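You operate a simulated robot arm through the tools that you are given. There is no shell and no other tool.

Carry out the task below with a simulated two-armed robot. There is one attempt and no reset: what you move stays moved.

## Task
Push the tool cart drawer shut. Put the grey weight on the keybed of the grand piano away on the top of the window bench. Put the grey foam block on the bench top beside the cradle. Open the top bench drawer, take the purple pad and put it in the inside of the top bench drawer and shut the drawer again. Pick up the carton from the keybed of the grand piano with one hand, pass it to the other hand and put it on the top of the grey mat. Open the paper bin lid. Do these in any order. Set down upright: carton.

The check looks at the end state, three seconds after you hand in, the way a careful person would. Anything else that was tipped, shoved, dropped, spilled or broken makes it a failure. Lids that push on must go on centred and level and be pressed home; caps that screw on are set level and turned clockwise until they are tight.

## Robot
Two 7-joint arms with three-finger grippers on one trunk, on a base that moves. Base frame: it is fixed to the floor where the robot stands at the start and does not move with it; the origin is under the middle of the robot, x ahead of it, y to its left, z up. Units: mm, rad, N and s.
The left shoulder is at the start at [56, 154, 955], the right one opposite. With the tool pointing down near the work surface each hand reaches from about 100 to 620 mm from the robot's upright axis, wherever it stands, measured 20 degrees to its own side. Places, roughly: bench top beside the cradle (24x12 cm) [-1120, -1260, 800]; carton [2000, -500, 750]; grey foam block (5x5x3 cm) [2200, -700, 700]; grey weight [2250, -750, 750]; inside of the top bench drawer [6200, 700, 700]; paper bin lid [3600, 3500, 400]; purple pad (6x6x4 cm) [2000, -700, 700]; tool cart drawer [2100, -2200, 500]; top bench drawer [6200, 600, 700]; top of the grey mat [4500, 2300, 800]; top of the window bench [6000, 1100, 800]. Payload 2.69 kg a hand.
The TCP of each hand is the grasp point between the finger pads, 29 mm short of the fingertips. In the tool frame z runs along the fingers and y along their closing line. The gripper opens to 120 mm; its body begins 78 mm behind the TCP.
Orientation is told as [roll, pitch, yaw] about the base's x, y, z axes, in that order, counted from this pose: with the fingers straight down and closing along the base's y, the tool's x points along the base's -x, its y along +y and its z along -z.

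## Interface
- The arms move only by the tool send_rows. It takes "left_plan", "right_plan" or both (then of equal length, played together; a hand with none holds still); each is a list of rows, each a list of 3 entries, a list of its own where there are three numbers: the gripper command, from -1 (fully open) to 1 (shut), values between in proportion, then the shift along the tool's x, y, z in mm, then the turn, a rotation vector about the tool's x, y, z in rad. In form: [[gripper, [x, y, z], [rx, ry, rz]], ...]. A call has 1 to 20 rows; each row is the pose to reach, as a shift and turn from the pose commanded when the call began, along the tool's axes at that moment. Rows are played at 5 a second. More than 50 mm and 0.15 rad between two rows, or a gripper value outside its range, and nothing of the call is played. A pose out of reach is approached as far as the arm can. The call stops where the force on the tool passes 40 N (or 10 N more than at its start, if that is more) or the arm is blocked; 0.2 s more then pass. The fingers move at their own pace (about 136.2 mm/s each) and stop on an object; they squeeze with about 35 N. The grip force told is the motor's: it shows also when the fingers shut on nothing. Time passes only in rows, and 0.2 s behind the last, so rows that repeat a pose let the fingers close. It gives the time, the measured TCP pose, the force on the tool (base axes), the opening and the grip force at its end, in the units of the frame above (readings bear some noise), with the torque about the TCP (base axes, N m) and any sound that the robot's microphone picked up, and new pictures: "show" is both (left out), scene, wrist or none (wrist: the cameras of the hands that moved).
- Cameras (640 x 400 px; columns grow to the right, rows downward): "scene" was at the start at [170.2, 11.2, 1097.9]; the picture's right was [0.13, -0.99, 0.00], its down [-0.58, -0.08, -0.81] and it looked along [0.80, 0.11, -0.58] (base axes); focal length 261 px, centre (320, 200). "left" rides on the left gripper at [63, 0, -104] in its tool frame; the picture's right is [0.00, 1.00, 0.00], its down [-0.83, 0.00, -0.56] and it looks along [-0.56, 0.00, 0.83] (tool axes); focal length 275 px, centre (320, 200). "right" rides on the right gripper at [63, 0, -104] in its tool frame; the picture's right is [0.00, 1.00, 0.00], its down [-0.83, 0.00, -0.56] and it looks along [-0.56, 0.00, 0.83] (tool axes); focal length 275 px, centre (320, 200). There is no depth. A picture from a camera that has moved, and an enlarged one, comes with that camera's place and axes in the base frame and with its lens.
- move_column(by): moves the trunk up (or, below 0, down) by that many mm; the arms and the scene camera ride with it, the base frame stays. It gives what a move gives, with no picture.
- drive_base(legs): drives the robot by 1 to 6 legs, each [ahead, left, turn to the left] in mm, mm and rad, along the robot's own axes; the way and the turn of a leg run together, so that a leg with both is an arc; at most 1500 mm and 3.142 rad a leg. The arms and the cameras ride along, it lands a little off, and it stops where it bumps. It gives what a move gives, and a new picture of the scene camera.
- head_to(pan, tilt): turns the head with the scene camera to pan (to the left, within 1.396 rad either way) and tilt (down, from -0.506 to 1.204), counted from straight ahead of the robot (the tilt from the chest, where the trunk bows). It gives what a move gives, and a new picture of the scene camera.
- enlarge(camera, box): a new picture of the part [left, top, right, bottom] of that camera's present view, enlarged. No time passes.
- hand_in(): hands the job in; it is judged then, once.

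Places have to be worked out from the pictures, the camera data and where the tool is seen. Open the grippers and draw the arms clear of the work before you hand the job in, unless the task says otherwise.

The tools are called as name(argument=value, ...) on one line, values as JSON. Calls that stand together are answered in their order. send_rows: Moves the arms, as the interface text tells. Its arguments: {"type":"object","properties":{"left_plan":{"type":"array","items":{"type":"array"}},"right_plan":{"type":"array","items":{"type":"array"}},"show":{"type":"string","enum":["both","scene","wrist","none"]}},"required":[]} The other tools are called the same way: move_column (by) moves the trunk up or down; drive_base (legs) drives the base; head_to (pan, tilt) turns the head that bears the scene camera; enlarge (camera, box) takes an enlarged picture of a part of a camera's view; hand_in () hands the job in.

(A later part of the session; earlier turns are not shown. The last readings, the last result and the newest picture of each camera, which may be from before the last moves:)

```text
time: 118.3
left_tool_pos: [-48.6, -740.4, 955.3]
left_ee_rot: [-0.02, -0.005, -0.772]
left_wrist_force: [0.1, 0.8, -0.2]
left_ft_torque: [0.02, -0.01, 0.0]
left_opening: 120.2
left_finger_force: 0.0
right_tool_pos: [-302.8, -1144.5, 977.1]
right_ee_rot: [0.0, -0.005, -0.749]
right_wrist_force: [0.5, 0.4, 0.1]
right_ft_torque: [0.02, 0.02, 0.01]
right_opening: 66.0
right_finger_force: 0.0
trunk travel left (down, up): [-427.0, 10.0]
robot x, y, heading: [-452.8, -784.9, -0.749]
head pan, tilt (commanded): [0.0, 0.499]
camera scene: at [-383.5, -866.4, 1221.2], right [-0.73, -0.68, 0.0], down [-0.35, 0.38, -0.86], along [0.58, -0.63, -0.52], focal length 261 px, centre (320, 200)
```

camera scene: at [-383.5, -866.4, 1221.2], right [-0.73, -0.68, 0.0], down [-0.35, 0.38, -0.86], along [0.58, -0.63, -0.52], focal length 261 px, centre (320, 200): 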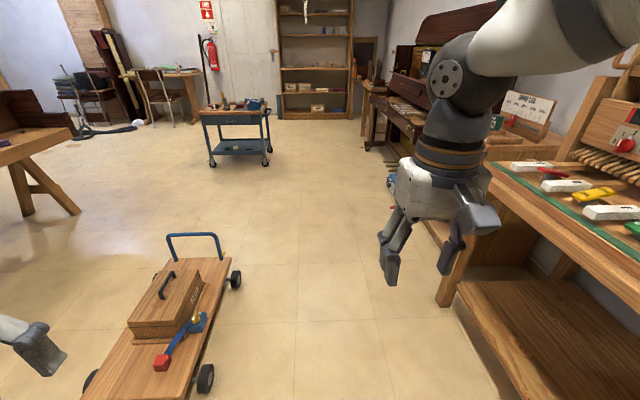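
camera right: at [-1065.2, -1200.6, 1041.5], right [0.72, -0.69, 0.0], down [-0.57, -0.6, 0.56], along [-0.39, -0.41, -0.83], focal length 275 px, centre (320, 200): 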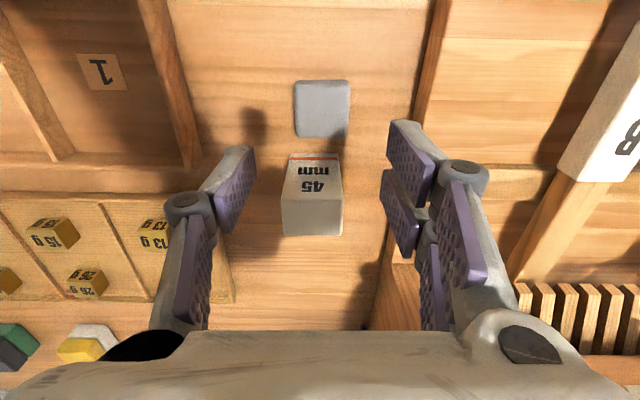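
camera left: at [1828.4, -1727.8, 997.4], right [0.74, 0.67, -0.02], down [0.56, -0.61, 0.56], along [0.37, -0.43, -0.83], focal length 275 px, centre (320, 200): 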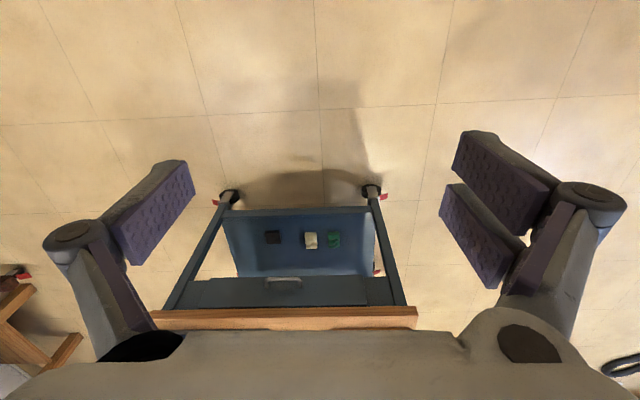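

The way back is the same lane between the cart and the benches. I drive back along it, then left, and turn to face the keybed.

drive_base(legs=[[1000, -40, 0], [950, 0, 0], [0, 600, 0], [0, 0, 1.5]])

```text
time: 136.4
left_tool_pos: [1355.1, -1319.5, 955.9]
left_ee_rot: [-0.018, -0.004, 0.7]
left_wrist_force: [0.3, 0.8, 0.0]
left_ft_torque: [-0.04, -0.01, 0.0]
left_opening: 120.0
left_finger_force: 0.1
right_tool_pos: [1732.0, -1611.9, 976.7]
right_ee_rot: [0.0, -0.005, 0.724]
right_wrist_force: [0.0, 0.4, 0.2]
right_ft_torque: [0.02, -0.03, -0.01]
right_opening: 65.9
right_finger_force: 0.0
trunk travel left (down, up): [-427.0, 10.0]
robot x, y, heading: [1361.2, -1729.8, 0.723]
head pan, tilt (commanded): [0.0, 0.499]
camera scene: at [1446.5, -1663.2, 1224.4], right [0.6, -0.8, 0.0], down [-0.39, -0.29, -0.87], along [0.7, 0.53, -0.49], focal length 261 px, centre (320, 200)
```

scene: 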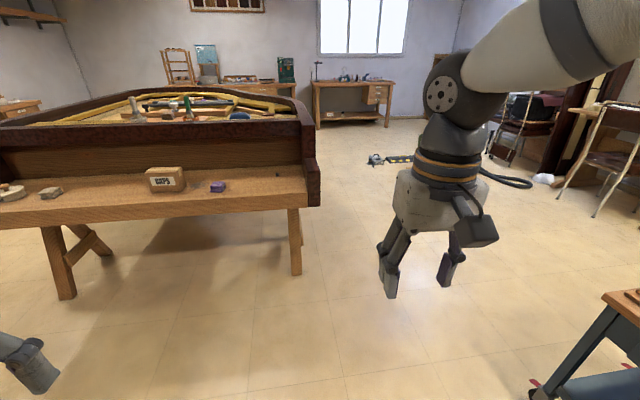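

I drive to the standing place in front of the keybed.

drive_base(legs=[[400, 271, 0.027], [420, 0, 0]])

head_to(pan=-0.1, tilt=0.85)

enlarge(camera="right", box=[0, 0, 640, 400])

enlarge(camera="left", box=[0, 0, 640, 400])

```text
time: 141.5
left_tool_pos: [1782.4, -568.0, 954.7]
left_ee_rot: [-0.018, -0.004, 0.725]
left_wrist_force: [0.7, 1.5, 0.2]
left_ft_torque: [0.01, 0.01, -0.04]
left_opening: 119.9
left_finger_force: 0.1
right_tool_pos: [2168.1, -851.4, 976.9]
right_ee_rot: [0.0, -0.005, 0.746]
right_wrist_force: [0.5, 0.5, 0.4]
right_ft_torque: [0.0, 0.0, 0.06]
right_opening: 65.7
right_finger_force: 0.1
trunk travel left (down, up): [-427.0, 10.0]
robot x, y, heading: [1804.1, -974.4, 0.747]
head pan, tilt (commanded): [0.0, 0.499]
camera scene: at [1883.2, -908.7, 1224.7], right [0.62, -0.78, 0.0], down [-0.38, -0.3, -0.88], along [0.69, 0.54, -0.48], focal length 261 px, centre (320, 200)
```

scene: 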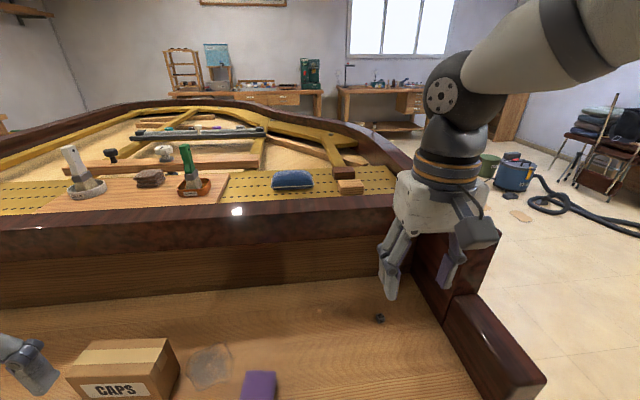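

```text
time: 142.3
left_tool_pos: [1781.8, -569.2, 955.1]
left_ee_rot: [-0.02, -0.005, 0.724]
left_wrist_force: [-1.0, 0.3, 0.1]
left_ft_torque: [0.0, 0.0, 0.03]
left_opening: 119.9
left_finger_force: 0.1
right_tool_pos: [2167.6, -851.1, 976.1]
right_ee_rot: [0.0, -0.007, 0.746]
right_wrist_force: [0.1, 0.0, -0.5]
right_ft_torque: [-0.02, -0.03, -0.01]
right_opening: 66.0
right_finger_force: 0.0
trunk travel left (down, up): [-427.0, 10.0]
robot x, y, heading: [1801.2, -971.8, 0.747]
head pan, tilt (commanded): [-0.099, 0.85]
camera scene: at [1874.1, -918.3, 1195.3], right [0.6, -0.8, 0.0], down [-0.6, -0.45, -0.66], along [0.53, 0.4, -0.75], focal length 261 px, centre (320, 200)
```

scene: 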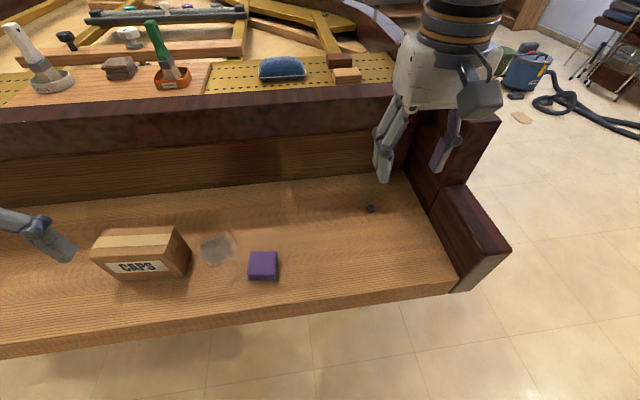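

```text
1.00 times, centred on (320, 200) of right (not enlarged: the box is as wide or as high as the picture)
camera zoom: at [2121.6, -893.8, 1080.9], right [-0.68, 0.73, 0.0], down [0.61, 0.56, 0.56], along [0.41, 0.38, -0.83], focal length 275 px, centre (320, 200)
```

zoom: 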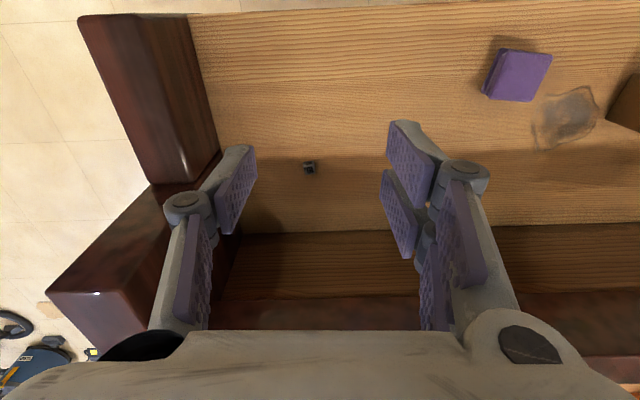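

```text
1.00 times, centred on (320, 200) of left (not enlarged: the box is as wide or as high as the picture)
camera zoom: at [1733.2, -609.3, 1059.5], right [-0.66, 0.75, -0.02], down [0.62, 0.55, 0.56], along [0.43, 0.36, -0.83], focal length 275 px, centre (320, 200)
```

zoom: 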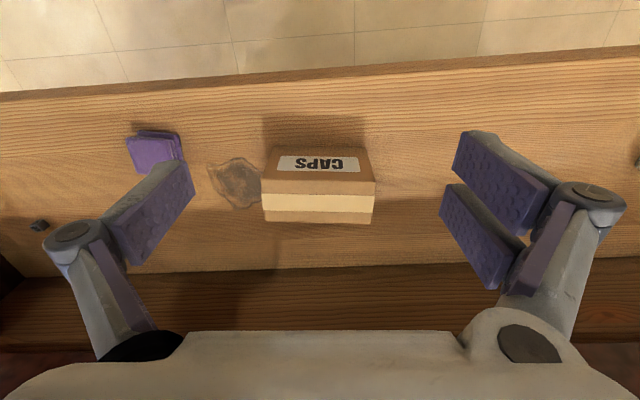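

Weight is at about (2278,-772), pad at about (2003,-680). I move both hands to hover above them.

send_rows(right_plan=[[-0.1, [-34, -4, 0], [0, 0, 0]], [-0.1, [-67, -8, 0], [0, 0, 0]], [-0.1, [-101, -12, 0], [0, 0, 0]], [-0.1, [-134, -17, 0], [0, 0, 0]], [-0.1, [-134, -17, 45], [0, 0, 0]], [-0.1, [-134, -17, 90], [0, 0, 0]], [-0.1, [-134, -17, 135], [0, 0, 0]], [-0.1, [-134, -17, 165], [0, 0, 0]]], left_plan=[[-1, [-15, -38, 0], [0, 0, 0]], [-1, [-30, -76, 0], [0, 0, 0]], [-0.8, [-46, -115, 0], [0, 0, 0]], [-0.8, [-61, -153, 0], [0, 0, 0]], [-0.8, [-77, -191, 0], [0, 0, 0]], [-0.7, [-92, -229, 0], [0, 0, 0]], [-0.7, [-92, -229, 45], [0, 0, 0]], [-0.7, [-92, -229, 90], [0, 0, 0]]], show="both")

```text
time: 144.1
left_tool_pos: [2002.6, -678.9, 869.0]
left_ee_rot: [-0.02, -0.008, 0.725]
left_wrist_force: [0.7, -0.4, -0.6]
left_ft_torque: [0.0, -0.03, 0.01]
left_opening: 101.8
left_finger_force: 0.1
left hand out of reach, approached as far as the arm can: row 1, 2, 3, 4, 5, 6
right_tool_pos: [2277.6, -772.3, 812.2]
right_ee_rot: [-0.001, -0.005, 0.748]
right_wrist_force: [0.4, 0.2, -0.2]
right_ft_torque: [-0.01, 0.01, 0.05]
right_opening: 66.1
right_finger_force: 0.1
trunk travel left (down, up): [-427.0, 10.0]
robot x, y, heading: [1801.4, -977.0, 0.743]
head pan, tilt (commanded): [-0.099, 0.85]
camera scene: at [1874.5, -917.9, 1195.1], right [0.6, -0.8, 0.0], down [-0.6, -0.45, -0.66], along [0.53, 0.4, -0.75], focal length 261 px, centre (320, 200)
camera right: at [2232.2, -815.6, 918.4], right [-0.68, 0.73, 0.0], down [0.61, 0.56, 0.56], along [0.41, 0.38, -0.83], focal length 275 px, centre (320, 200)
camera left: at [1952.7, -719.2, 972.7], right [-0.66, 0.75, -0.02], down [0.62, 0.55, 0.56], along [0.43, 0.36, -0.83], focal length 275 px, centre (320, 200)
```

scene: 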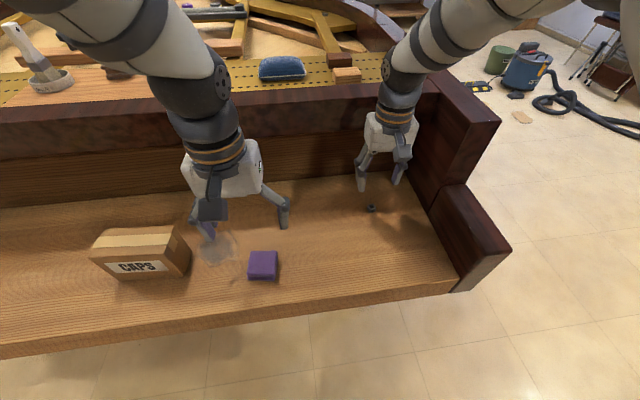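
right: 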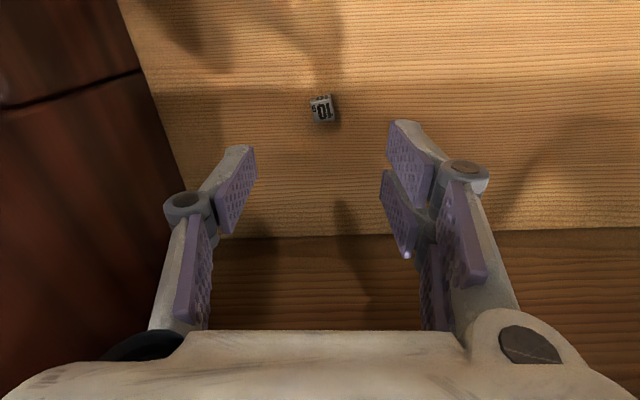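
left: 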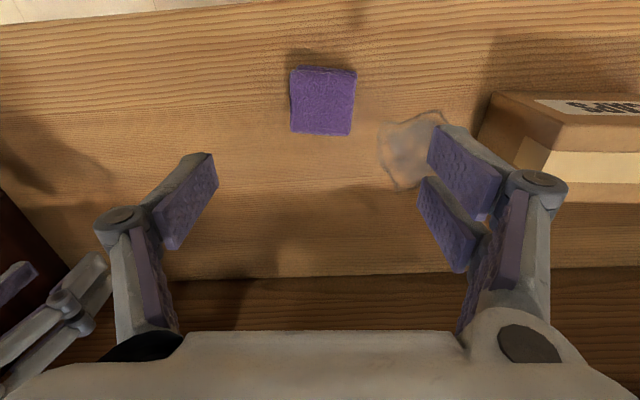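

Both hands hover well centred over the weight and the pad. I lower both close to the surface.

send_rows(right_plan=[[-0.2, [4, 2, 30], [0, 0, 0]], [-0.2, [4, 2, 55], [0, 0, 0]], [-0.2, [4, 2, 75], [0, 0, 0]], [-0.2, [4, 2, 85], [0, 0, 0]]], left_plan=[[-0.6, [2, 2, 45], [0, 0, 0]], [-0.6, [2, 2, 90], [0, 0, 0]], [-0.6, [2, 2, 125], [0, 0, 0]], [-0.6, [2, 2, 141], [0, 0, 0]]], show="wrist")

```text
time: 145.1
left_tool_pos: [2002.8, -680.9, 726.1]
left_ee_rot: [-0.019, -0.008, 0.725]
left_wrist_force: [0.0, -0.1, -0.4]
left_ft_torque: [-0.01, -0.03, 0.01]
left_opening: 95.9
left_finger_force: 0.0
right_tool_pos: [2274.2, -774.6, 727.1]
right_ee_rot: [0.003, -0.004, 0.746]
right_wrist_force: [-1.1, 0.0, 0.7]
right_ft_torque: [0.03, 0.0, -0.01]
right_opening: 72.0
right_finger_force: 0.1
trunk travel left (down, up): [-427.0, 10.0]
robot x, y, heading: [1807.0, -975.4, 0.742]
head pan, tilt (commanded): [-0.099, 0.85]
camera right: at [2228.3, -817.0, 831.4], right [-0.68, 0.73, 0.0], down [0.61, 0.56, 0.56], along [0.41, 0.38, -0.83], focal length 275 px, centre (320, 200)
camera left: at [1953.3, -720.9, 831.3], right [-0.66, 0.75, -0.02], down [0.62, 0.55, 0.56], along [0.43, 0.36, -0.83], focal length 275 px, centre (320, 200)
```

right: 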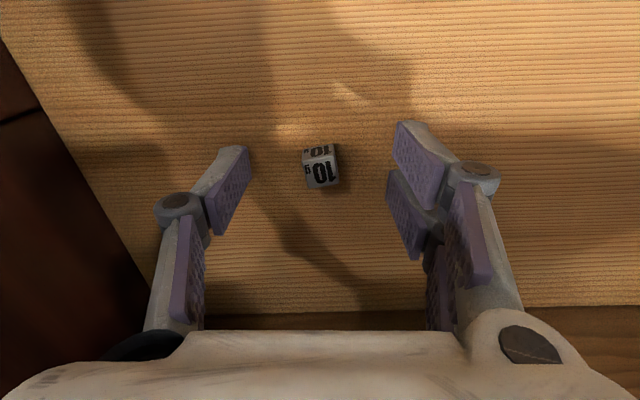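
left: 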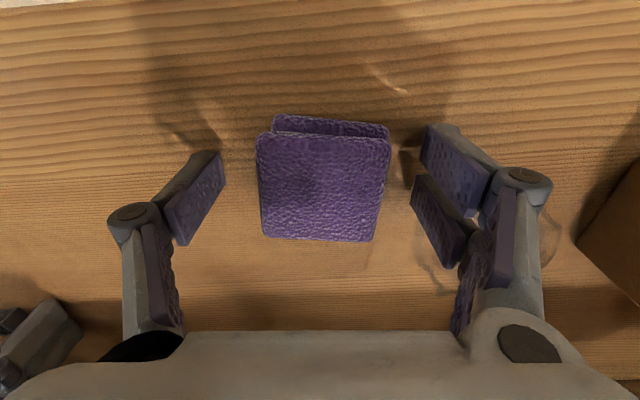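

Both are well placed. I lower the right hand 4 mm more and close both grippers.

send_rows(right_plan=[[-0.2, [-3, 0, 4], [0, 0, 0]], [0.3, [-3, 0, 4], [0, 0, 0]], [0.7, [-3, 0, 4], [0, 0, 0]], [1, [-3, 0, 4], [0, 0, 0]], [1, [-3, 0, 4], [0, 0, 0]], [1, [-3, 0, 4], [0, 0, 0]]], left_plan=[[-0.4, [0, 1, 0], [0, 0, 0]], [-0.2, [0, 1, 0], [0, 0, 0]], [0.2, [0, 1, 0], [0, 0, 0]], [0.6, [0, 1, 0], [0, 0, 0]], [1, [0, 1, 0], [0, 0, 0]], [1, [0, 1, 0], [0, 0, 0]]], show="wrist")

```text
time: 146.5
left_tool_pos: [2000.0, -678.3, 730.5]
left_ee_rot: [-0.022, -0.013, 0.727]
left_wrist_force: [0.4, 0.8, 19.6]
left_ft_torque: [0.11, 0.14, -0.08]
left_opening: 55.0
left_finger_force: 34.7
right_tool_pos: [2275.4, -769.6, 728.0]
right_ee_rot: [0.0, -0.014, 0.747]
right_wrist_force: [-5.3, 16.9, 33.0]
right_ft_torque: [0.23, 0.77, -0.32]
right_opening: 14.4
right_finger_force: 34.4
trunk travel left (down, up): [-427.0, 10.0]
robot x, y, heading: [1799.4, -977.1, 0.747]
head pan, tilt (commanded): [-0.099, 0.85]
camera right: at [2228.5, -813.0, 831.4], right [-0.68, 0.73, 0.0], down [0.6, 0.56, 0.57], along [0.42, 0.39, -0.82], focal length 275 px, centre (320, 200)
camera left: at [1951.4, -719.9, 834.1], right [-0.66, 0.75, -0.02], down [0.61, 0.55, 0.57], along [0.44, 0.36, -0.82], focal length 275 px, centre (320, 200)
```

right: 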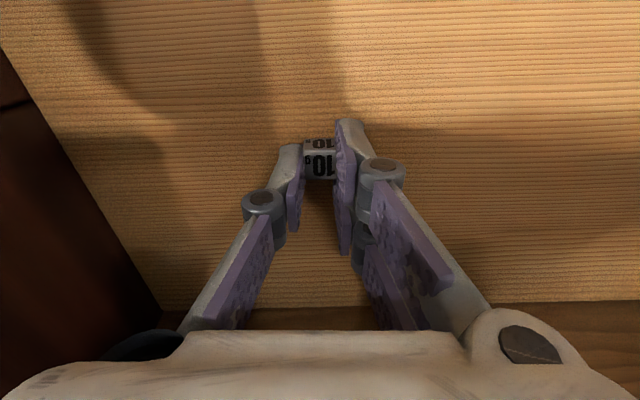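
left: 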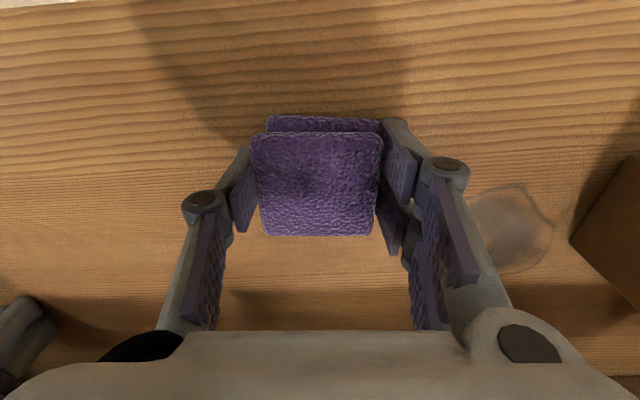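

Both gripped: weight at 14.4 mm opening, pad at 55 mm. I lift both straight up.

send_rows(right_plan=[[1, [0, 0, -10], [0, 0, 0]], [1, [0, 0, -40], [0, 0, 0]], [1, [0, 0, -85], [0, 0, 0]], [1, [20, 0, -130], [0, 0, 0]], [1, [55, 0, -165], [0, 0, 0]], [1, [100, 0, -185], [0, 0, 0]]], left_plan=[[1, [0, 0, -10], [0, 0, 0]], [1, [0, 0, -40], [0, 0, 0]], [1, [0, 0, -85], [0, 0, 0]], [1, [0, 10, -130], [0, 0, 0]], [1, [10, 40, -165], [0, 0, 0]], [1, [20, 80, -185], [0, 0, 0]]], show="both")

```text
time: 147.9
left_tool_pos: [1933.0, -631.1, 914.4]
left_ee_rot: [-0.02, -0.005, 0.725]
left_wrist_force: [-0.2, -0.5, -0.3]
left_ft_torque: [0.01, -0.03, -0.01]
left_opening: 55.4
left_finger_force: 35.1
right_tool_pos: [2201.7, -838.0, 907.1]
right_ee_rot: [0.0, -0.006, 0.747]
right_wrist_force: [0.3, 0.5, 0.1]
right_ft_torque: [0.02, -0.03, 0.0]
right_opening: 13.9
right_finger_force: 34.6
trunk travel left (down, up): [-427.0, 10.0]
robot x, y, heading: [1801.1, -974.0, 0.744]
head pan, tilt (commanded): [-0.099, 0.85]
camera scene: at [1872.4, -918.7, 1195.4], right [0.6, -0.8, 0.0], down [-0.6, -0.45, -0.66], along [0.53, 0.4, -0.75], focal length 261 px, centre (320, 200)
camera right: at [2156.0, -880.5, 1011.0], right [-0.68, 0.73, 0.0], down [0.6, 0.57, 0.56], along [0.41, 0.38, -0.83], focal length 275 px, centre (320, 200)
camera left: at [1883.1, -672.0, 1018.2], right [-0.66, 0.75, -0.02], down [0.62, 0.55, 0.56], along [0.43, 0.36, -0.83], focal length 275 px, centre (320, 200)
```

scene: 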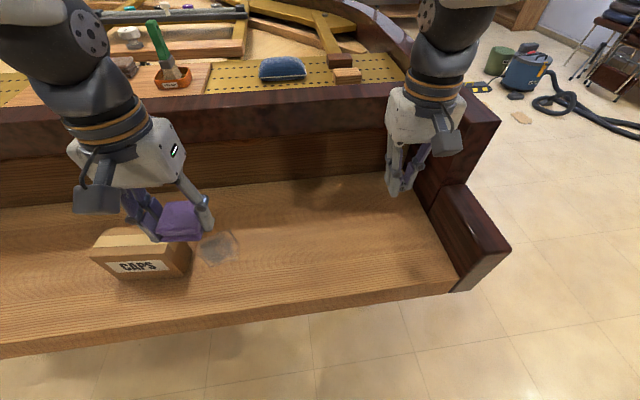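
right: 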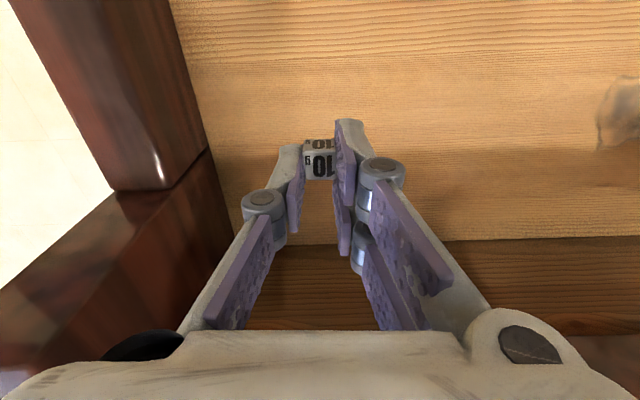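
left: 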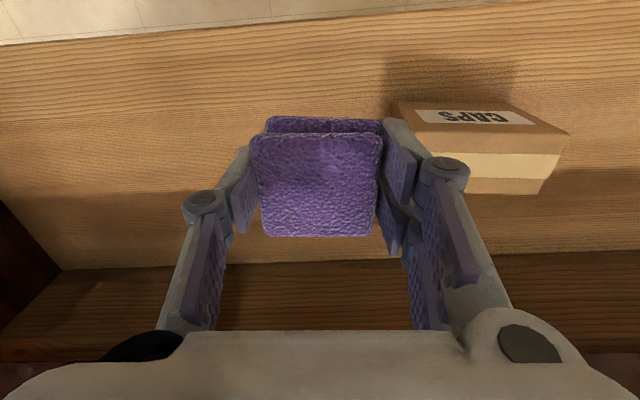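

Both objects are held. Now I back off and drive around the right side of the piano toward the window bench.

drive_base(legs=[[-300, 0, 0], [0, -450, 0], [600, -400, 0]])

head_to(pan=0.0, tilt=0.4)

```text
time: 157.1
left_tool_pos: [2743.5, -1063.2, 913.3]
left_ee_rot: [-0.019, -0.006, 0.703]
left_wrist_force: [-0.8, 0.6, -0.5]
left_ft_torque: [-0.02, 0.06, 0.02]
left_opening: 54.9
left_finger_force: 34.7
right_tool_pos: [3010.3, -1276.3, 905.4]
right_ee_rot: [0.001, -0.005, 0.725]
right_wrist_force: [0.6, 0.1, -0.7]
right_ft_torque: [0.01, 0.02, 0.01]
right_opening: 14.1
right_finger_force: 35.1
trunk travel left (down, up): [-427.0, 10.0]
robot x, y, heading: [2606.6, -1408.2, 0.726]
head pan, tilt (commanded): [-0.099, 0.85]
camera scene: at [2678.8, -1349.9, 1195.1], right [0.59, -0.81, 0.0], down [-0.61, -0.44, -0.66], along [0.53, 0.39, -0.75], focal length 261 px, centre (320, 200)
```

scene: 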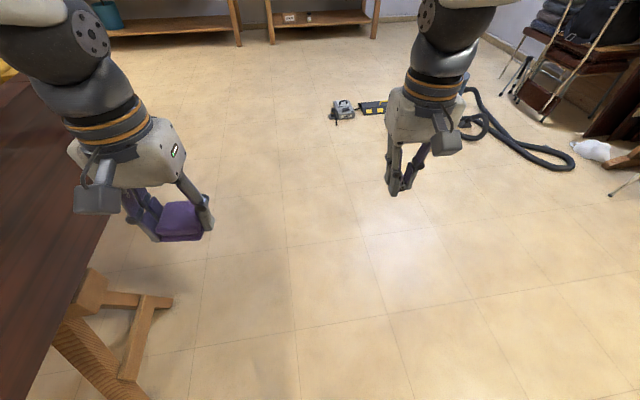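

```text
time: 158.0
left_tool_pos: [2743.9, -1063.3, 914.3]
left_ee_rot: [-0.018, -0.004, 0.704]
left_wrist_force: [0.5, 0.2, 0.3]
left_ft_torque: [0.01, -0.01, -0.01]
left_opening: 55.0
left_finger_force: 35.4
right_tool_pos: [3010.2, -1275.0, 905.5]
right_ee_rot: [0.0, -0.005, 0.725]
right_wrist_force: [0.2, -0.3, 0.6]
right_ft_torque: [0.03, 0.01, -0.02]
right_opening: 14.0
right_finger_force: 35.3
trunk travel left (down, up): [-427.0, 10.0]
robot x, y, heading: [2608.5, -1408.3, 0.721]
head pan, tilt (commanded): [0.0, 0.4]
camera scene: at [2684.5, -1334.3, 1234.2], right [0.66, -0.75, 0.0], down [-0.29, -0.26, -0.92], along [0.69, 0.61, -0.39], focal length 261 px, centre (320, 200)
```

scene: 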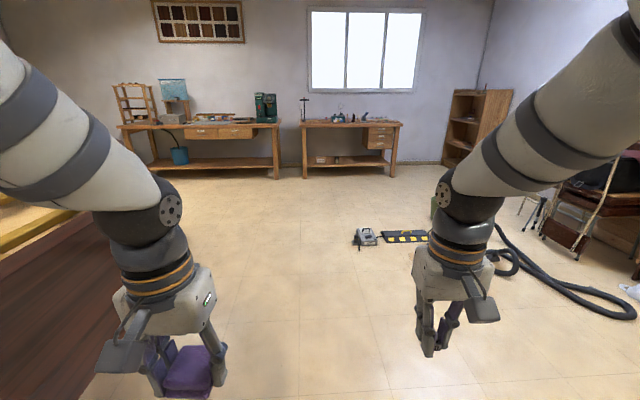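

The window bench is ahead with drawers at its right; a cable ramp with a gadget lies on the floor to the right of my lane. I align and drive forward on the left of it.

drive_base(legs=[[0, 0, 0.05], [1500, 0, 0], [1200, 0, 0]])

```text
time: 171.4
left_tool_pos: [4637.1, 810.1, 913.1]
left_ee_rot: [-0.02, -0.005, 0.758]
left_wrist_force: [-0.1, -0.1, -0.5]
left_ft_torque: [-0.05, 0.03, 0.0]
left_opening: 55.0
left_finger_force: 34.6
right_tool_pos: [4912.3, 613.8, 906.6]
right_ee_rot: [-0.001, -0.005, 0.777]
right_wrist_force: [0.0, 1.2, 0.2]
right_ft_torque: [0.01, 0.0, -0.01]
right_opening: 13.9
right_finger_force: 35.0
trunk travel left (down, up): [-427.0, 10.0]
robot x, y, heading: [4514.6, 461.5, 0.779]
head pan, tilt (commanded): [0.0, 0.4]
camera scene: at [4592.1, 537.2, 1234.3], right [0.7, -0.71, 0.0], down [-0.28, -0.27, -0.92], along [0.65, 0.65, -0.39], focal length 261 px, centre (320, 200)
```

scene: 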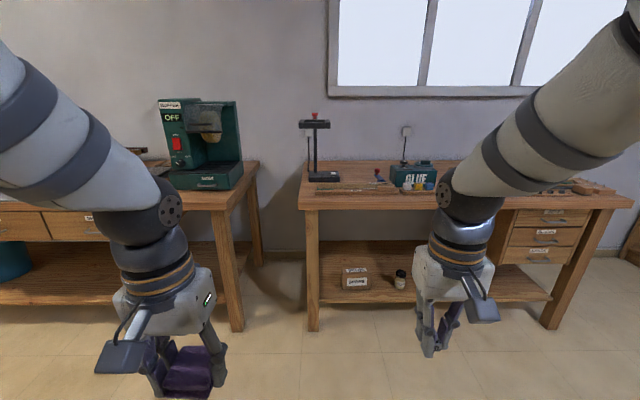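

The bench front runs from (5308,1316) to (6277,381), with three drawers at its right end; the top drawer handle is near (6090,561,690). I move closer and to the right.

drive_base(legs=[[300, 0, 0.024], [0, -800, 0]])

head_to(pan=0.0, tilt=0.5)

```text
time: 179.3
left_tool_pos: [5392.3, 481.6, 913.4]
left_ee_rot: [-0.019, -0.005, 0.769]
left_wrist_force: [0.0, -0.6, -0.2]
left_ft_torque: [0.01, 0.03, -0.01]
left_opening: 54.9
left_finger_force: 35.4
right_tool_pos: [5668.8, 287.1, 905.1]
right_ee_rot: [0.0, -0.005, 0.793]
right_wrist_force: [-1.3, 0.7, -0.5]
right_ft_torque: [0.02, 0.02, 0.0]
right_opening: 13.8
right_finger_force: 35.5
trunk travel left (down, up): [-427.0, 10.0]
robot x, y, heading: [5274.6, 129.8, 0.792]
head pan, tilt (commanded): [0.0, 0.4]
camera scene: at [5349.0, 207.7, 1234.3], right [0.71, -0.7, 0.0], down [-0.27, -0.28, -0.92], along [0.65, 0.66, -0.39], focal length 261 px, centre (320, 200)
```

scene: 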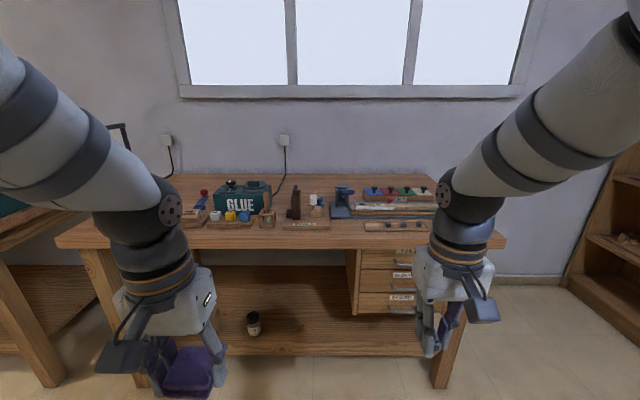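

```text
time: 180.0
left_tool_pos: [5391.2, 481.5, 912.9]
left_ee_rot: [-0.02, -0.006, 0.769]
left_wrist_force: [-0.3, 0.1, -1.2]
left_ft_torque: [-0.01, -0.02, -0.01]
left_opening: 54.7
left_finger_force: 34.9
right_tool_pos: [5670.4, 287.7, 905.9]
right_ee_rot: [0.0, -0.005, 0.792]
right_wrist_force: [0.5, 0.8, -0.4]
right_ft_torque: [-0.02, 0.01, 0.02]
right_opening: 14.1
right_finger_force: 35.2
trunk travel left (down, up): [-427.0, 10.0]
robot x, y, heading: [5278.1, 132.3, 0.792]
head pan, tilt (commanded): [0.0, 0.499]
camera scene: at [5347.7, 206.6, 1225.2], right [0.71, -0.7, 0.0], down [-0.34, -0.34, -0.88], along [0.62, 0.63, -0.48], focal length 261 px, centre (320, 200)
```

scene: 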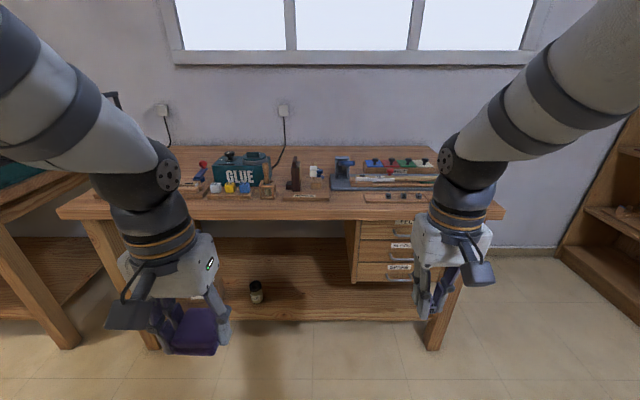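

Let me enlarge the bench top and drawers.

enlarge(camera="scene", box=[60, 130, 380, 300])

enlarge(camera="scene", box=[320, 130, 520, 300])

```text
2.00 times, centred on (220, 215) of scene
camera zoom: at [5347.7, 206.6, 1225.2], right [0.71, -0.7, 0.0], down [-0.34, -0.34, -0.88], along [0.62, 0.63, -0.48], focal length 521 px, centre (520, 170)
```

zoom: 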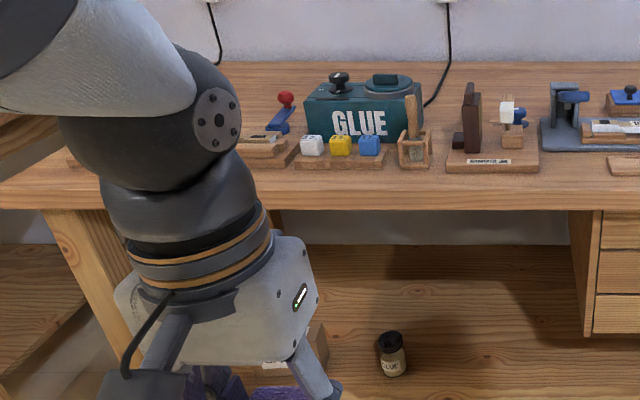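

```text
2.35 times, centred on (420, 215) of scene
camera zoom: at [5347.7, 206.6, 1225.2], right [0.71, -0.7, 0.0], down [-0.34, -0.34, -0.88], along [0.62, 0.63, -0.48], focal length 613 px, centre (85, 165)
```

zoom: 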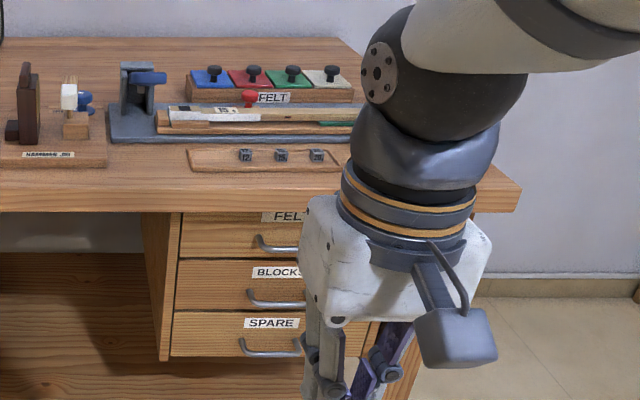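

There are labelled drawers (FELT, BLOCKS, SPARE) with bar handles, and a free gap on the bench top between a jig and a small weight tray at about (5966,704). I drive closer to place the weight there.

drive_base(legs=[[420, 40, 0.01]])

head_to(pan=-0.1, tilt=0.75)

enlarge(camera="right", box=[0, 0, 640, 400])

enlarge(camera="left", box=[0, 0, 640, 400])

```text
time: 182.6
left_tool_pos: [5656.9, 810.0, 914.3]
left_ee_rot: [-0.019, -0.006, 0.771]
left_wrist_force: [-0.3, 0.3, -0.4]
left_ft_torque: [0.01, 0.05, 0.03]
left_opening: 54.9
left_finger_force: 34.8
right_tool_pos: [5936.1, 617.0, 905.1]
right_ee_rot: [-0.001, -0.005, 0.793]
right_wrist_force: [-0.7, -1.0, 0.5]
right_ft_torque: [-0.01, 0.02, -0.03]
right_opening: 13.9
right_finger_force: 35.1
trunk travel left (down, up): [-427.0, 10.0]
robot x, y, heading: [5539.6, 460.5, 0.798]
head pan, tilt (commanded): [0.0, 0.499]
camera scene: at [5614.3, 535.2, 1225.1], right [0.71, -0.7, 0.0], down [-0.34, -0.34, -0.88], along [0.61, 0.63, -0.48], focal length 261 px, centre (320, 200)
```

scene: 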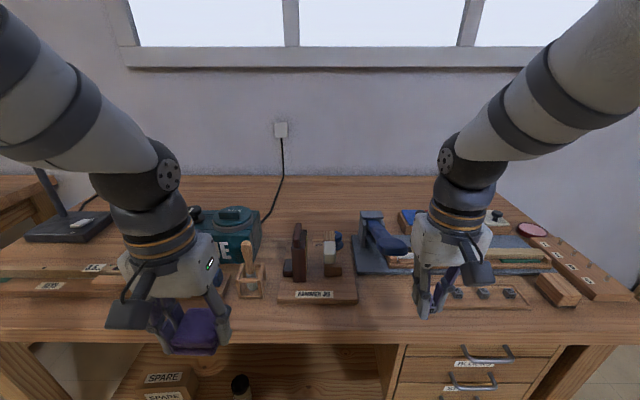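

```text
time: 183.4
left_tool_pos: [5656.9, 810.6, 913.5]
left_ee_rot: [-0.02, -0.005, 0.774]
left_wrist_force: [0.7, 0.7, -0.3]
left_ft_torque: [-0.02, -0.01, 0.0]
left_opening: 55.2
left_finger_force: 34.9
right_tool_pos: [5935.5, 616.5, 906.0]
right_ee_rot: [0.0, -0.006, 0.794]
right_wrist_force: [0.1, -0.8, 0.0]
right_ft_torque: [0.01, 0.0, 0.01]
right_opening: 13.9
right_finger_force: 34.9
trunk travel left (down, up): [-427.0, 10.0]
robot x, y, heading: [5539.2, 464.9, 0.796]
head pan, tilt (commanded): [-0.099, 0.75]
camera scene: at [5613.9, 523.0, 1203.2], right [0.64, -0.77, 0.0], down [-0.52, -0.44, -0.73], along [0.56, 0.47, -0.68], focal length 261 px, centre (320, 200)
```

scene: 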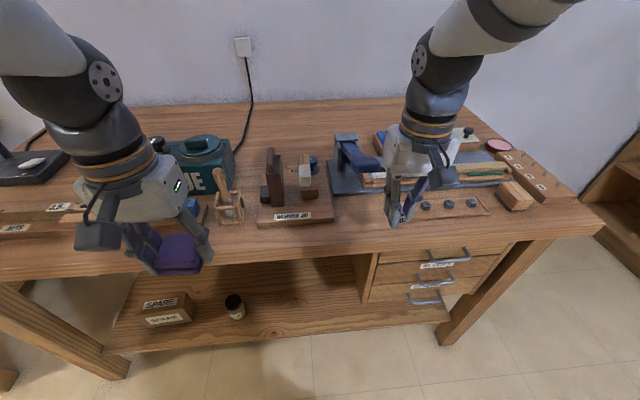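

```text
1.00 times, centred on (320, 200) of right (not enlarged: the box is as wide or as high as the picture)
camera zoom: at [5892.0, 572.0, 1010.1], right [-0.72, 0.7, 0.0], down [0.58, 0.59, 0.56], along [0.39, 0.4, -0.83], focal length 275 px, centre (320, 200)
```

zoom: 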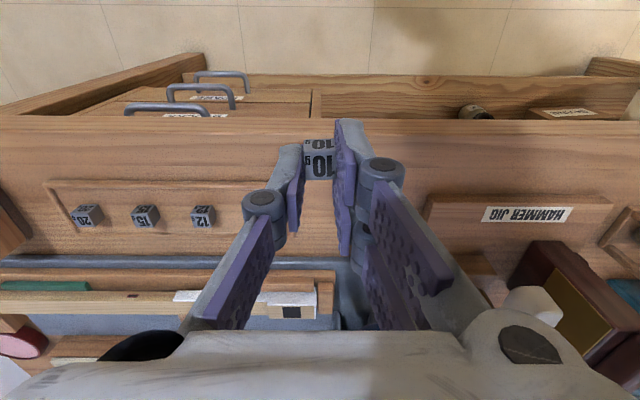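

```text
1.00 times, centred on (320, 200) of left (not enlarged: the box is as wide or as high as the picture)
camera zoom: at [5609.2, 766.6, 1017.6], right [-0.69, 0.72, -0.02], down [0.59, 0.58, 0.56], along [0.41, 0.38, -0.83], focal length 275 px, centre (320, 200)
```

zoom: 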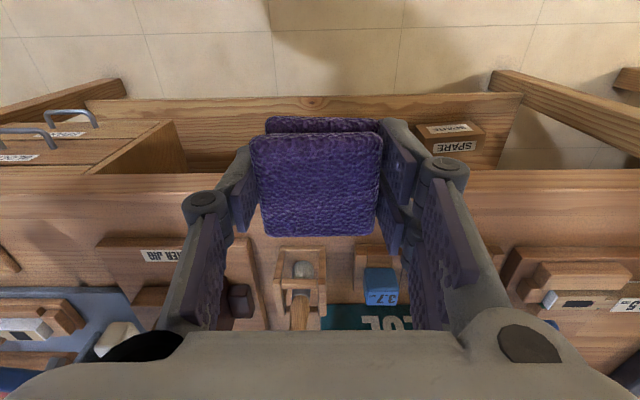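

The weight's free gap is at the front of the bench between the jig and the weight tray. I shift 72 mm ahead, 20 mm left and lower to about 20 mm above the surface.

send_rows(right_plan=[[1, [-36, 10, 0], [0, 0, 0]], [1, [-72, 20, 0], [0, 0, 0]], [1, [-72, 20, 30], [0, 0, 0]], [1, [-72, 20, 50], [0, 0, 0]]], show="both")

```text
time: 183.9
left_tool_pos: [5655.7, 810.0, 912.8]
left_ee_rot: [-0.019, -0.005, 0.772]
left_wrist_force: [1.7, 0.7, -0.9]
left_ft_torque: [-0.05, 0.06, 0.03]
left_opening: 55.0
left_finger_force: 34.7
right_tool_pos: [5953.1, 650.5, 902.3]
right_ee_rot: [-0.007, 0.032, 0.796]
right_wrist_force: [-7.0, -10.5, 4.6]
right_ft_torque: [0.52, -0.25, 0.2]
right_opening: 14.2
right_finger_force: 35.4
trunk travel left (down, up): [-427.0, 10.0]
robot x, y, heading: [5539.0, 458.0, 0.793]
head pan, tilt (commanded): [-0.099, 0.75]
stopped in row 2 (right hand): the force on the tool passed its limit at 82 N (the readings are from after the stop); the commanded pose is now the measured one
camera scene: at [5614.1, 522.9, 1203.1], right [0.64, -0.77, 0.0], down [-0.52, -0.44, -0.73], along [0.56, 0.47, -0.68], focal length 261 px, centre (320, 200)
camera right: at [5912.1, 608.3, 1008.7], right [-0.72, 0.7, -0.01], down [0.59, 0.61, 0.53], along [0.37, 0.38, -0.85], focal length 275 px, centre (320, 200)
```

scene: 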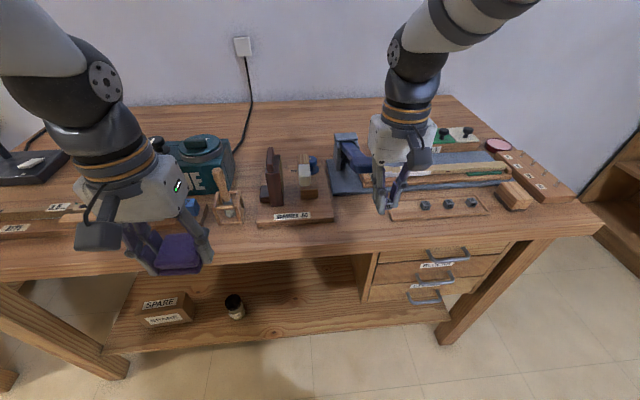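
right: 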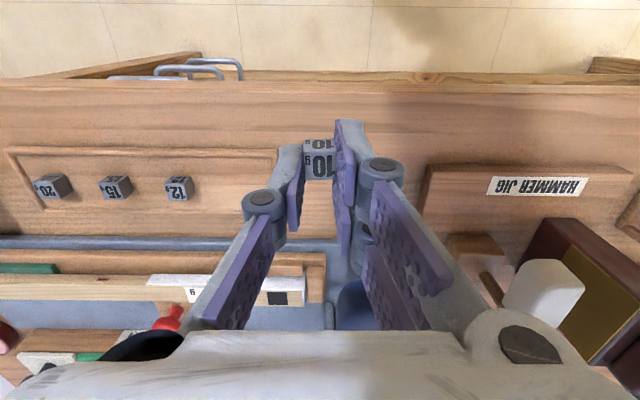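

The hand hit something (82 N) — likely the blue clamp standing behind. I back off at once and look.

send_rows(right_plan=[[1, [20, 0, -5], [0, 0, 0]], [1, [50, 0, -20], [0, 0, 0]], [1, [80, -20, -40], [0, 0, 0]]], show="both")

enlarge(camera="scene", box=[240, 100, 480, 260])

```text
time: 184.7
left_tool_pos: [5656.8, 808.6, 914.4]
left_ee_rot: [-0.02, -0.006, 0.771]
left_wrist_force: [-0.3, -0.6, -0.2]
left_ft_torque: [0.03, 0.01, -0.01]
left_opening: 54.9
left_finger_force: 34.8
right_tool_pos: [5914.5, 577.8, 946.9]
right_ee_rot: [-0.005, 0.026, 0.794]
right_wrist_force: [0.1, -0.6, -0.4]
right_ft_torque: [0.04, 0.03, 0.03]
right_opening: 14.0
right_finger_force: 35.0
trunk travel left (down, up): [-427.0, 10.0]
robot x, y, heading: [5539.3, 455.0, 0.793]
head pan, tilt (commanded): [-0.099, 0.75]
camera scene: at [5614.1, 521.6, 1203.3], right [0.64, -0.77, 0.0], down [-0.52, -0.44, -0.73], along [0.56, 0.47, -0.68], focal length 261 px, centre (320, 200)
camera right: at [5872.8, 536.4, 1052.6], right [-0.72, 0.7, 0.0], down [0.59, 0.61, 0.53], along [0.38, 0.38, -0.85], focal length 275 px, centre (320, 200)
```

scene: 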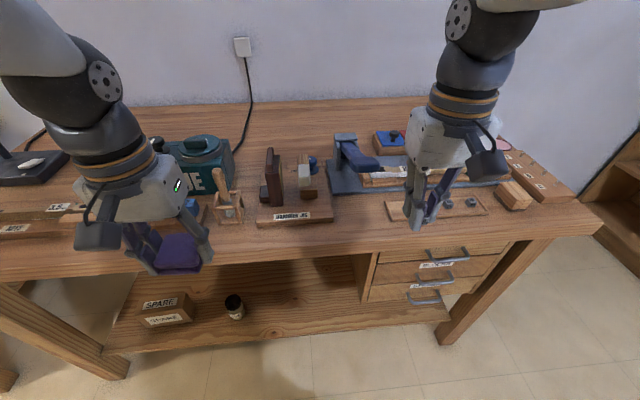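
right: 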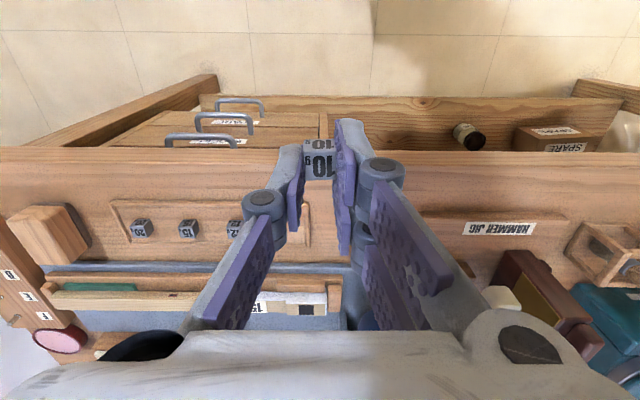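

```text
2.50 times, centred on (360, 180) of scene
camera zoom: at [5614.1, 521.6, 1203.3], right [0.64, -0.77, 0.0], down [-0.52, -0.44, -0.73], along [0.56, 0.47, -0.68], focal length 651 px, centre (220, 250)
```

zoom: 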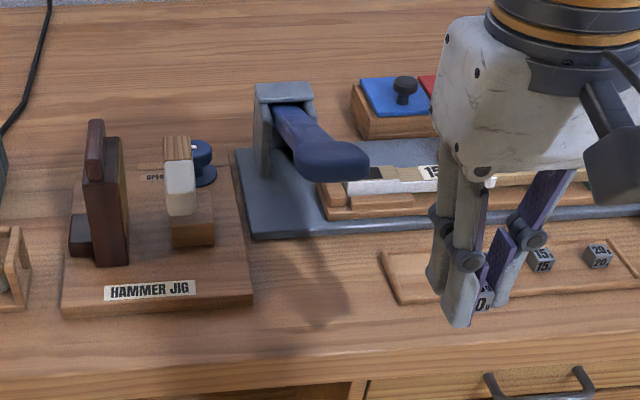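

I see a lever handle reaching forward above that gap, so I'll choose another spot. I back off, shift right and look at the right front corner of the bench.

drive_base(legs=[[-180, 0, 0], [0, -260, 0]])

head_to(pan=-0.25, tilt=0.65)

enlarge(camera="scene", box=[160, 100, 480, 300])

enlarge(camera="right", box=[0, 0, 640, 400])

```text
time: 188.4
left_tool_pos: [5711.1, 500.2, 913.9]
left_ee_rot: [-0.019, -0.006, 0.771]
left_wrist_force: [0.3, -0.6, -0.6]
left_ft_torque: [0.0, 0.0, 0.0]
left_opening: 55.0
left_finger_force: 34.8
right_tool_pos: [5968.6, 269.4, 944.6]
right_ee_rot: [-0.006, 0.026, 0.792]
right_wrist_force: [0.0, 0.3, 0.3]
right_ft_torque: [0.0, 0.04, -0.01]
right_opening: 13.7
right_finger_force: 35.1
trunk travel left (down, up): [-427.0, 10.0]
robot x, y, heading: [5596.6, 151.1, 0.791]
head pan, tilt (commanded): [-0.099, 0.75]
camera scene: at [5668.3, 212.9, 1203.2], right [0.64, -0.77, 0.0], down [-0.52, -0.44, -0.73], along [0.56, 0.47, -0.68], focal length 261 px, centre (320, 200)
```

scene: 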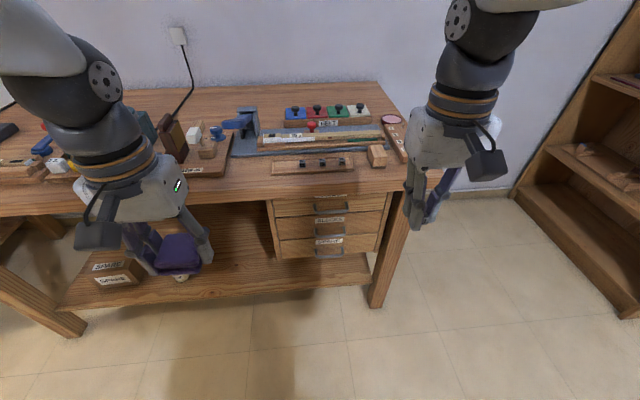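

```text
time: 189.1
left_tool_pos: [5710.1, 499.6, 912.7]
left_ee_rot: [-0.02, -0.007, 0.771]
left_wrist_force: [0.8, -0.1, -0.1]
left_ft_torque: [-0.01, 0.0, 0.04]
left_opening: 54.8
left_finger_force: 35.1
right_tool_pos: [5967.7, 268.5, 946.5]
right_ee_rot: [-0.004, 0.026, 0.792]
right_wrist_force: [-0.1, -0.6, 0.0]
right_ft_torque: [-0.01, 0.01, 0.01]
right_opening: 14.1
right_finger_force: 35.0
trunk travel left (down, up): [-427.0, 10.0]
robot x, y, heading: [5594.4, 148.0, 0.794]
head pan, tilt (commanded): [-0.25, 0.649]
camera scene: at [5678.6, 205.1, 1211.7], right [0.52, -0.86, 0.0], down [-0.52, -0.31, -0.8], along [0.68, 0.41, -0.6], focal length 261 px, centre (320, 200)
```

scene: 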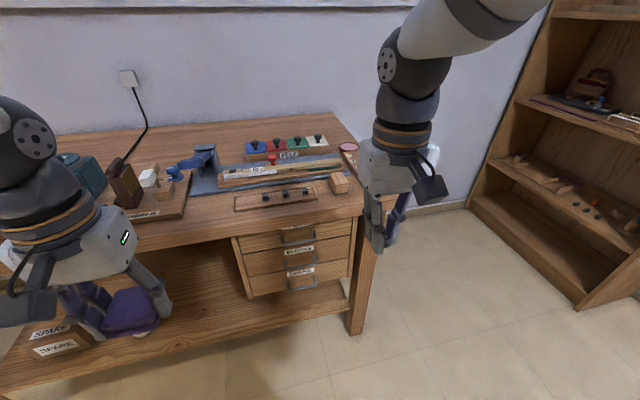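

```text
2.00 times, centred on (320, 200) of scene
camera zoom: at [5678.6, 205.1, 1211.7], right [0.52, -0.86, 0.0], down [-0.52, -0.31, -0.8], along [0.68, 0.41, -0.6], focal length 521 px, centre (320, 200)
```

zoom: 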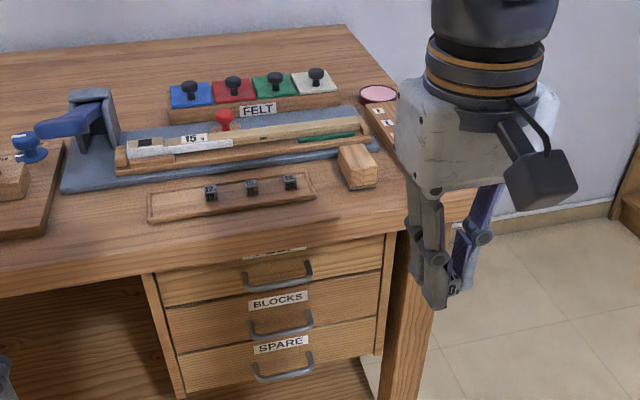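

```text
1.00 times, centred on (320, 200) of right (not enlarged: the box is as wide or as high as the picture)
camera zoom: at [5927.1, 227.6, 1052.2], right [-0.72, 0.7, -0.01], down [0.59, 0.61, 0.53], along [0.38, 0.38, -0.85], focal length 275 px, centre (320, 200)
```

zoom: 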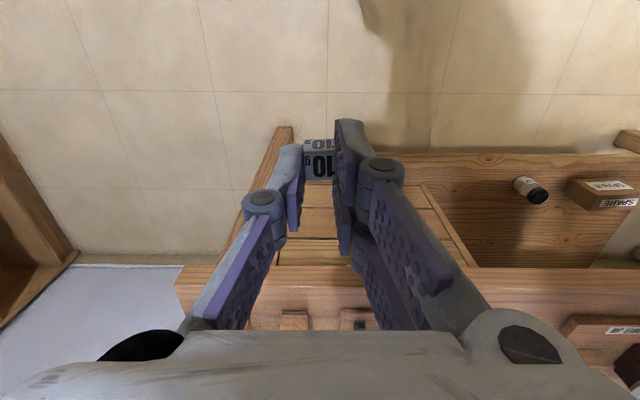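

The right front corner of the bench, right of the small wood block at about (6259,391), is free. I shift right and drive forward to place the weight there.

drive_base(legs=[[0, -120, 0.005], [165, 0, 0]])

enlarge(camera="right", box=[0, 0, 640, 400])

```text
time: 191.7
left_tool_pos: [5911.2, 531.6, 913.8]
left_ee_rot: [-0.018, -0.005, 0.768]
left_wrist_force: [0.7, 0.4, 0.2]
left_ft_torque: [-0.02, 0.04, -0.02]
left_opening: 54.8
left_finger_force: 34.7
right_tool_pos: [6167.9, 301.9, 945.8]
right_ee_rot: [-0.006, 0.025, 0.79]
right_wrist_force: [-0.1, -0.8, -0.3]
right_ft_torque: [0.0, 0.0, 0.01]
right_opening: 14.0
right_finger_force: 35.1
trunk travel left (down, up): [-427.0, 10.0]
robot x, y, heading: [5792.2, 180.1, 0.793]
head pan, tilt (commanded): [-0.25, 0.649]
camera scene: at [5878.1, 237.8, 1211.7], right [0.52, -0.86, 0.0], down [-0.52, -0.31, -0.8], along [0.68, 0.41, -0.61], focal length 261 px, centre (320, 200)
```

scene: 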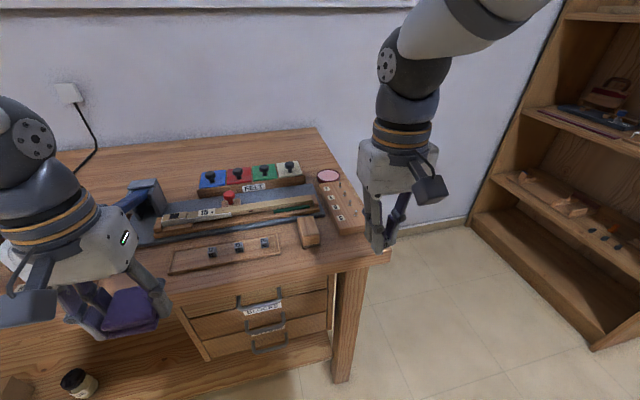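

```text
1.00 times, centred on (320, 200) of right (not enlarged: the box is as wide or as high as the picture)
camera zoom: at [6126.4, 259.9, 1052.1], right [-0.71, 0.7, -0.01], down [0.59, 0.61, 0.53], along [0.38, 0.38, -0.85], focal length 275 px, centre (320, 200)
```

zoom: 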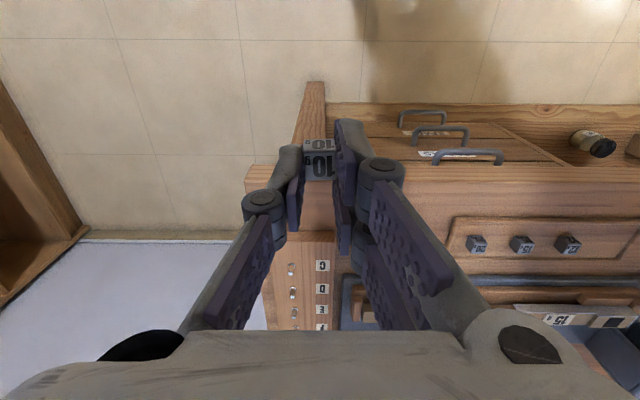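

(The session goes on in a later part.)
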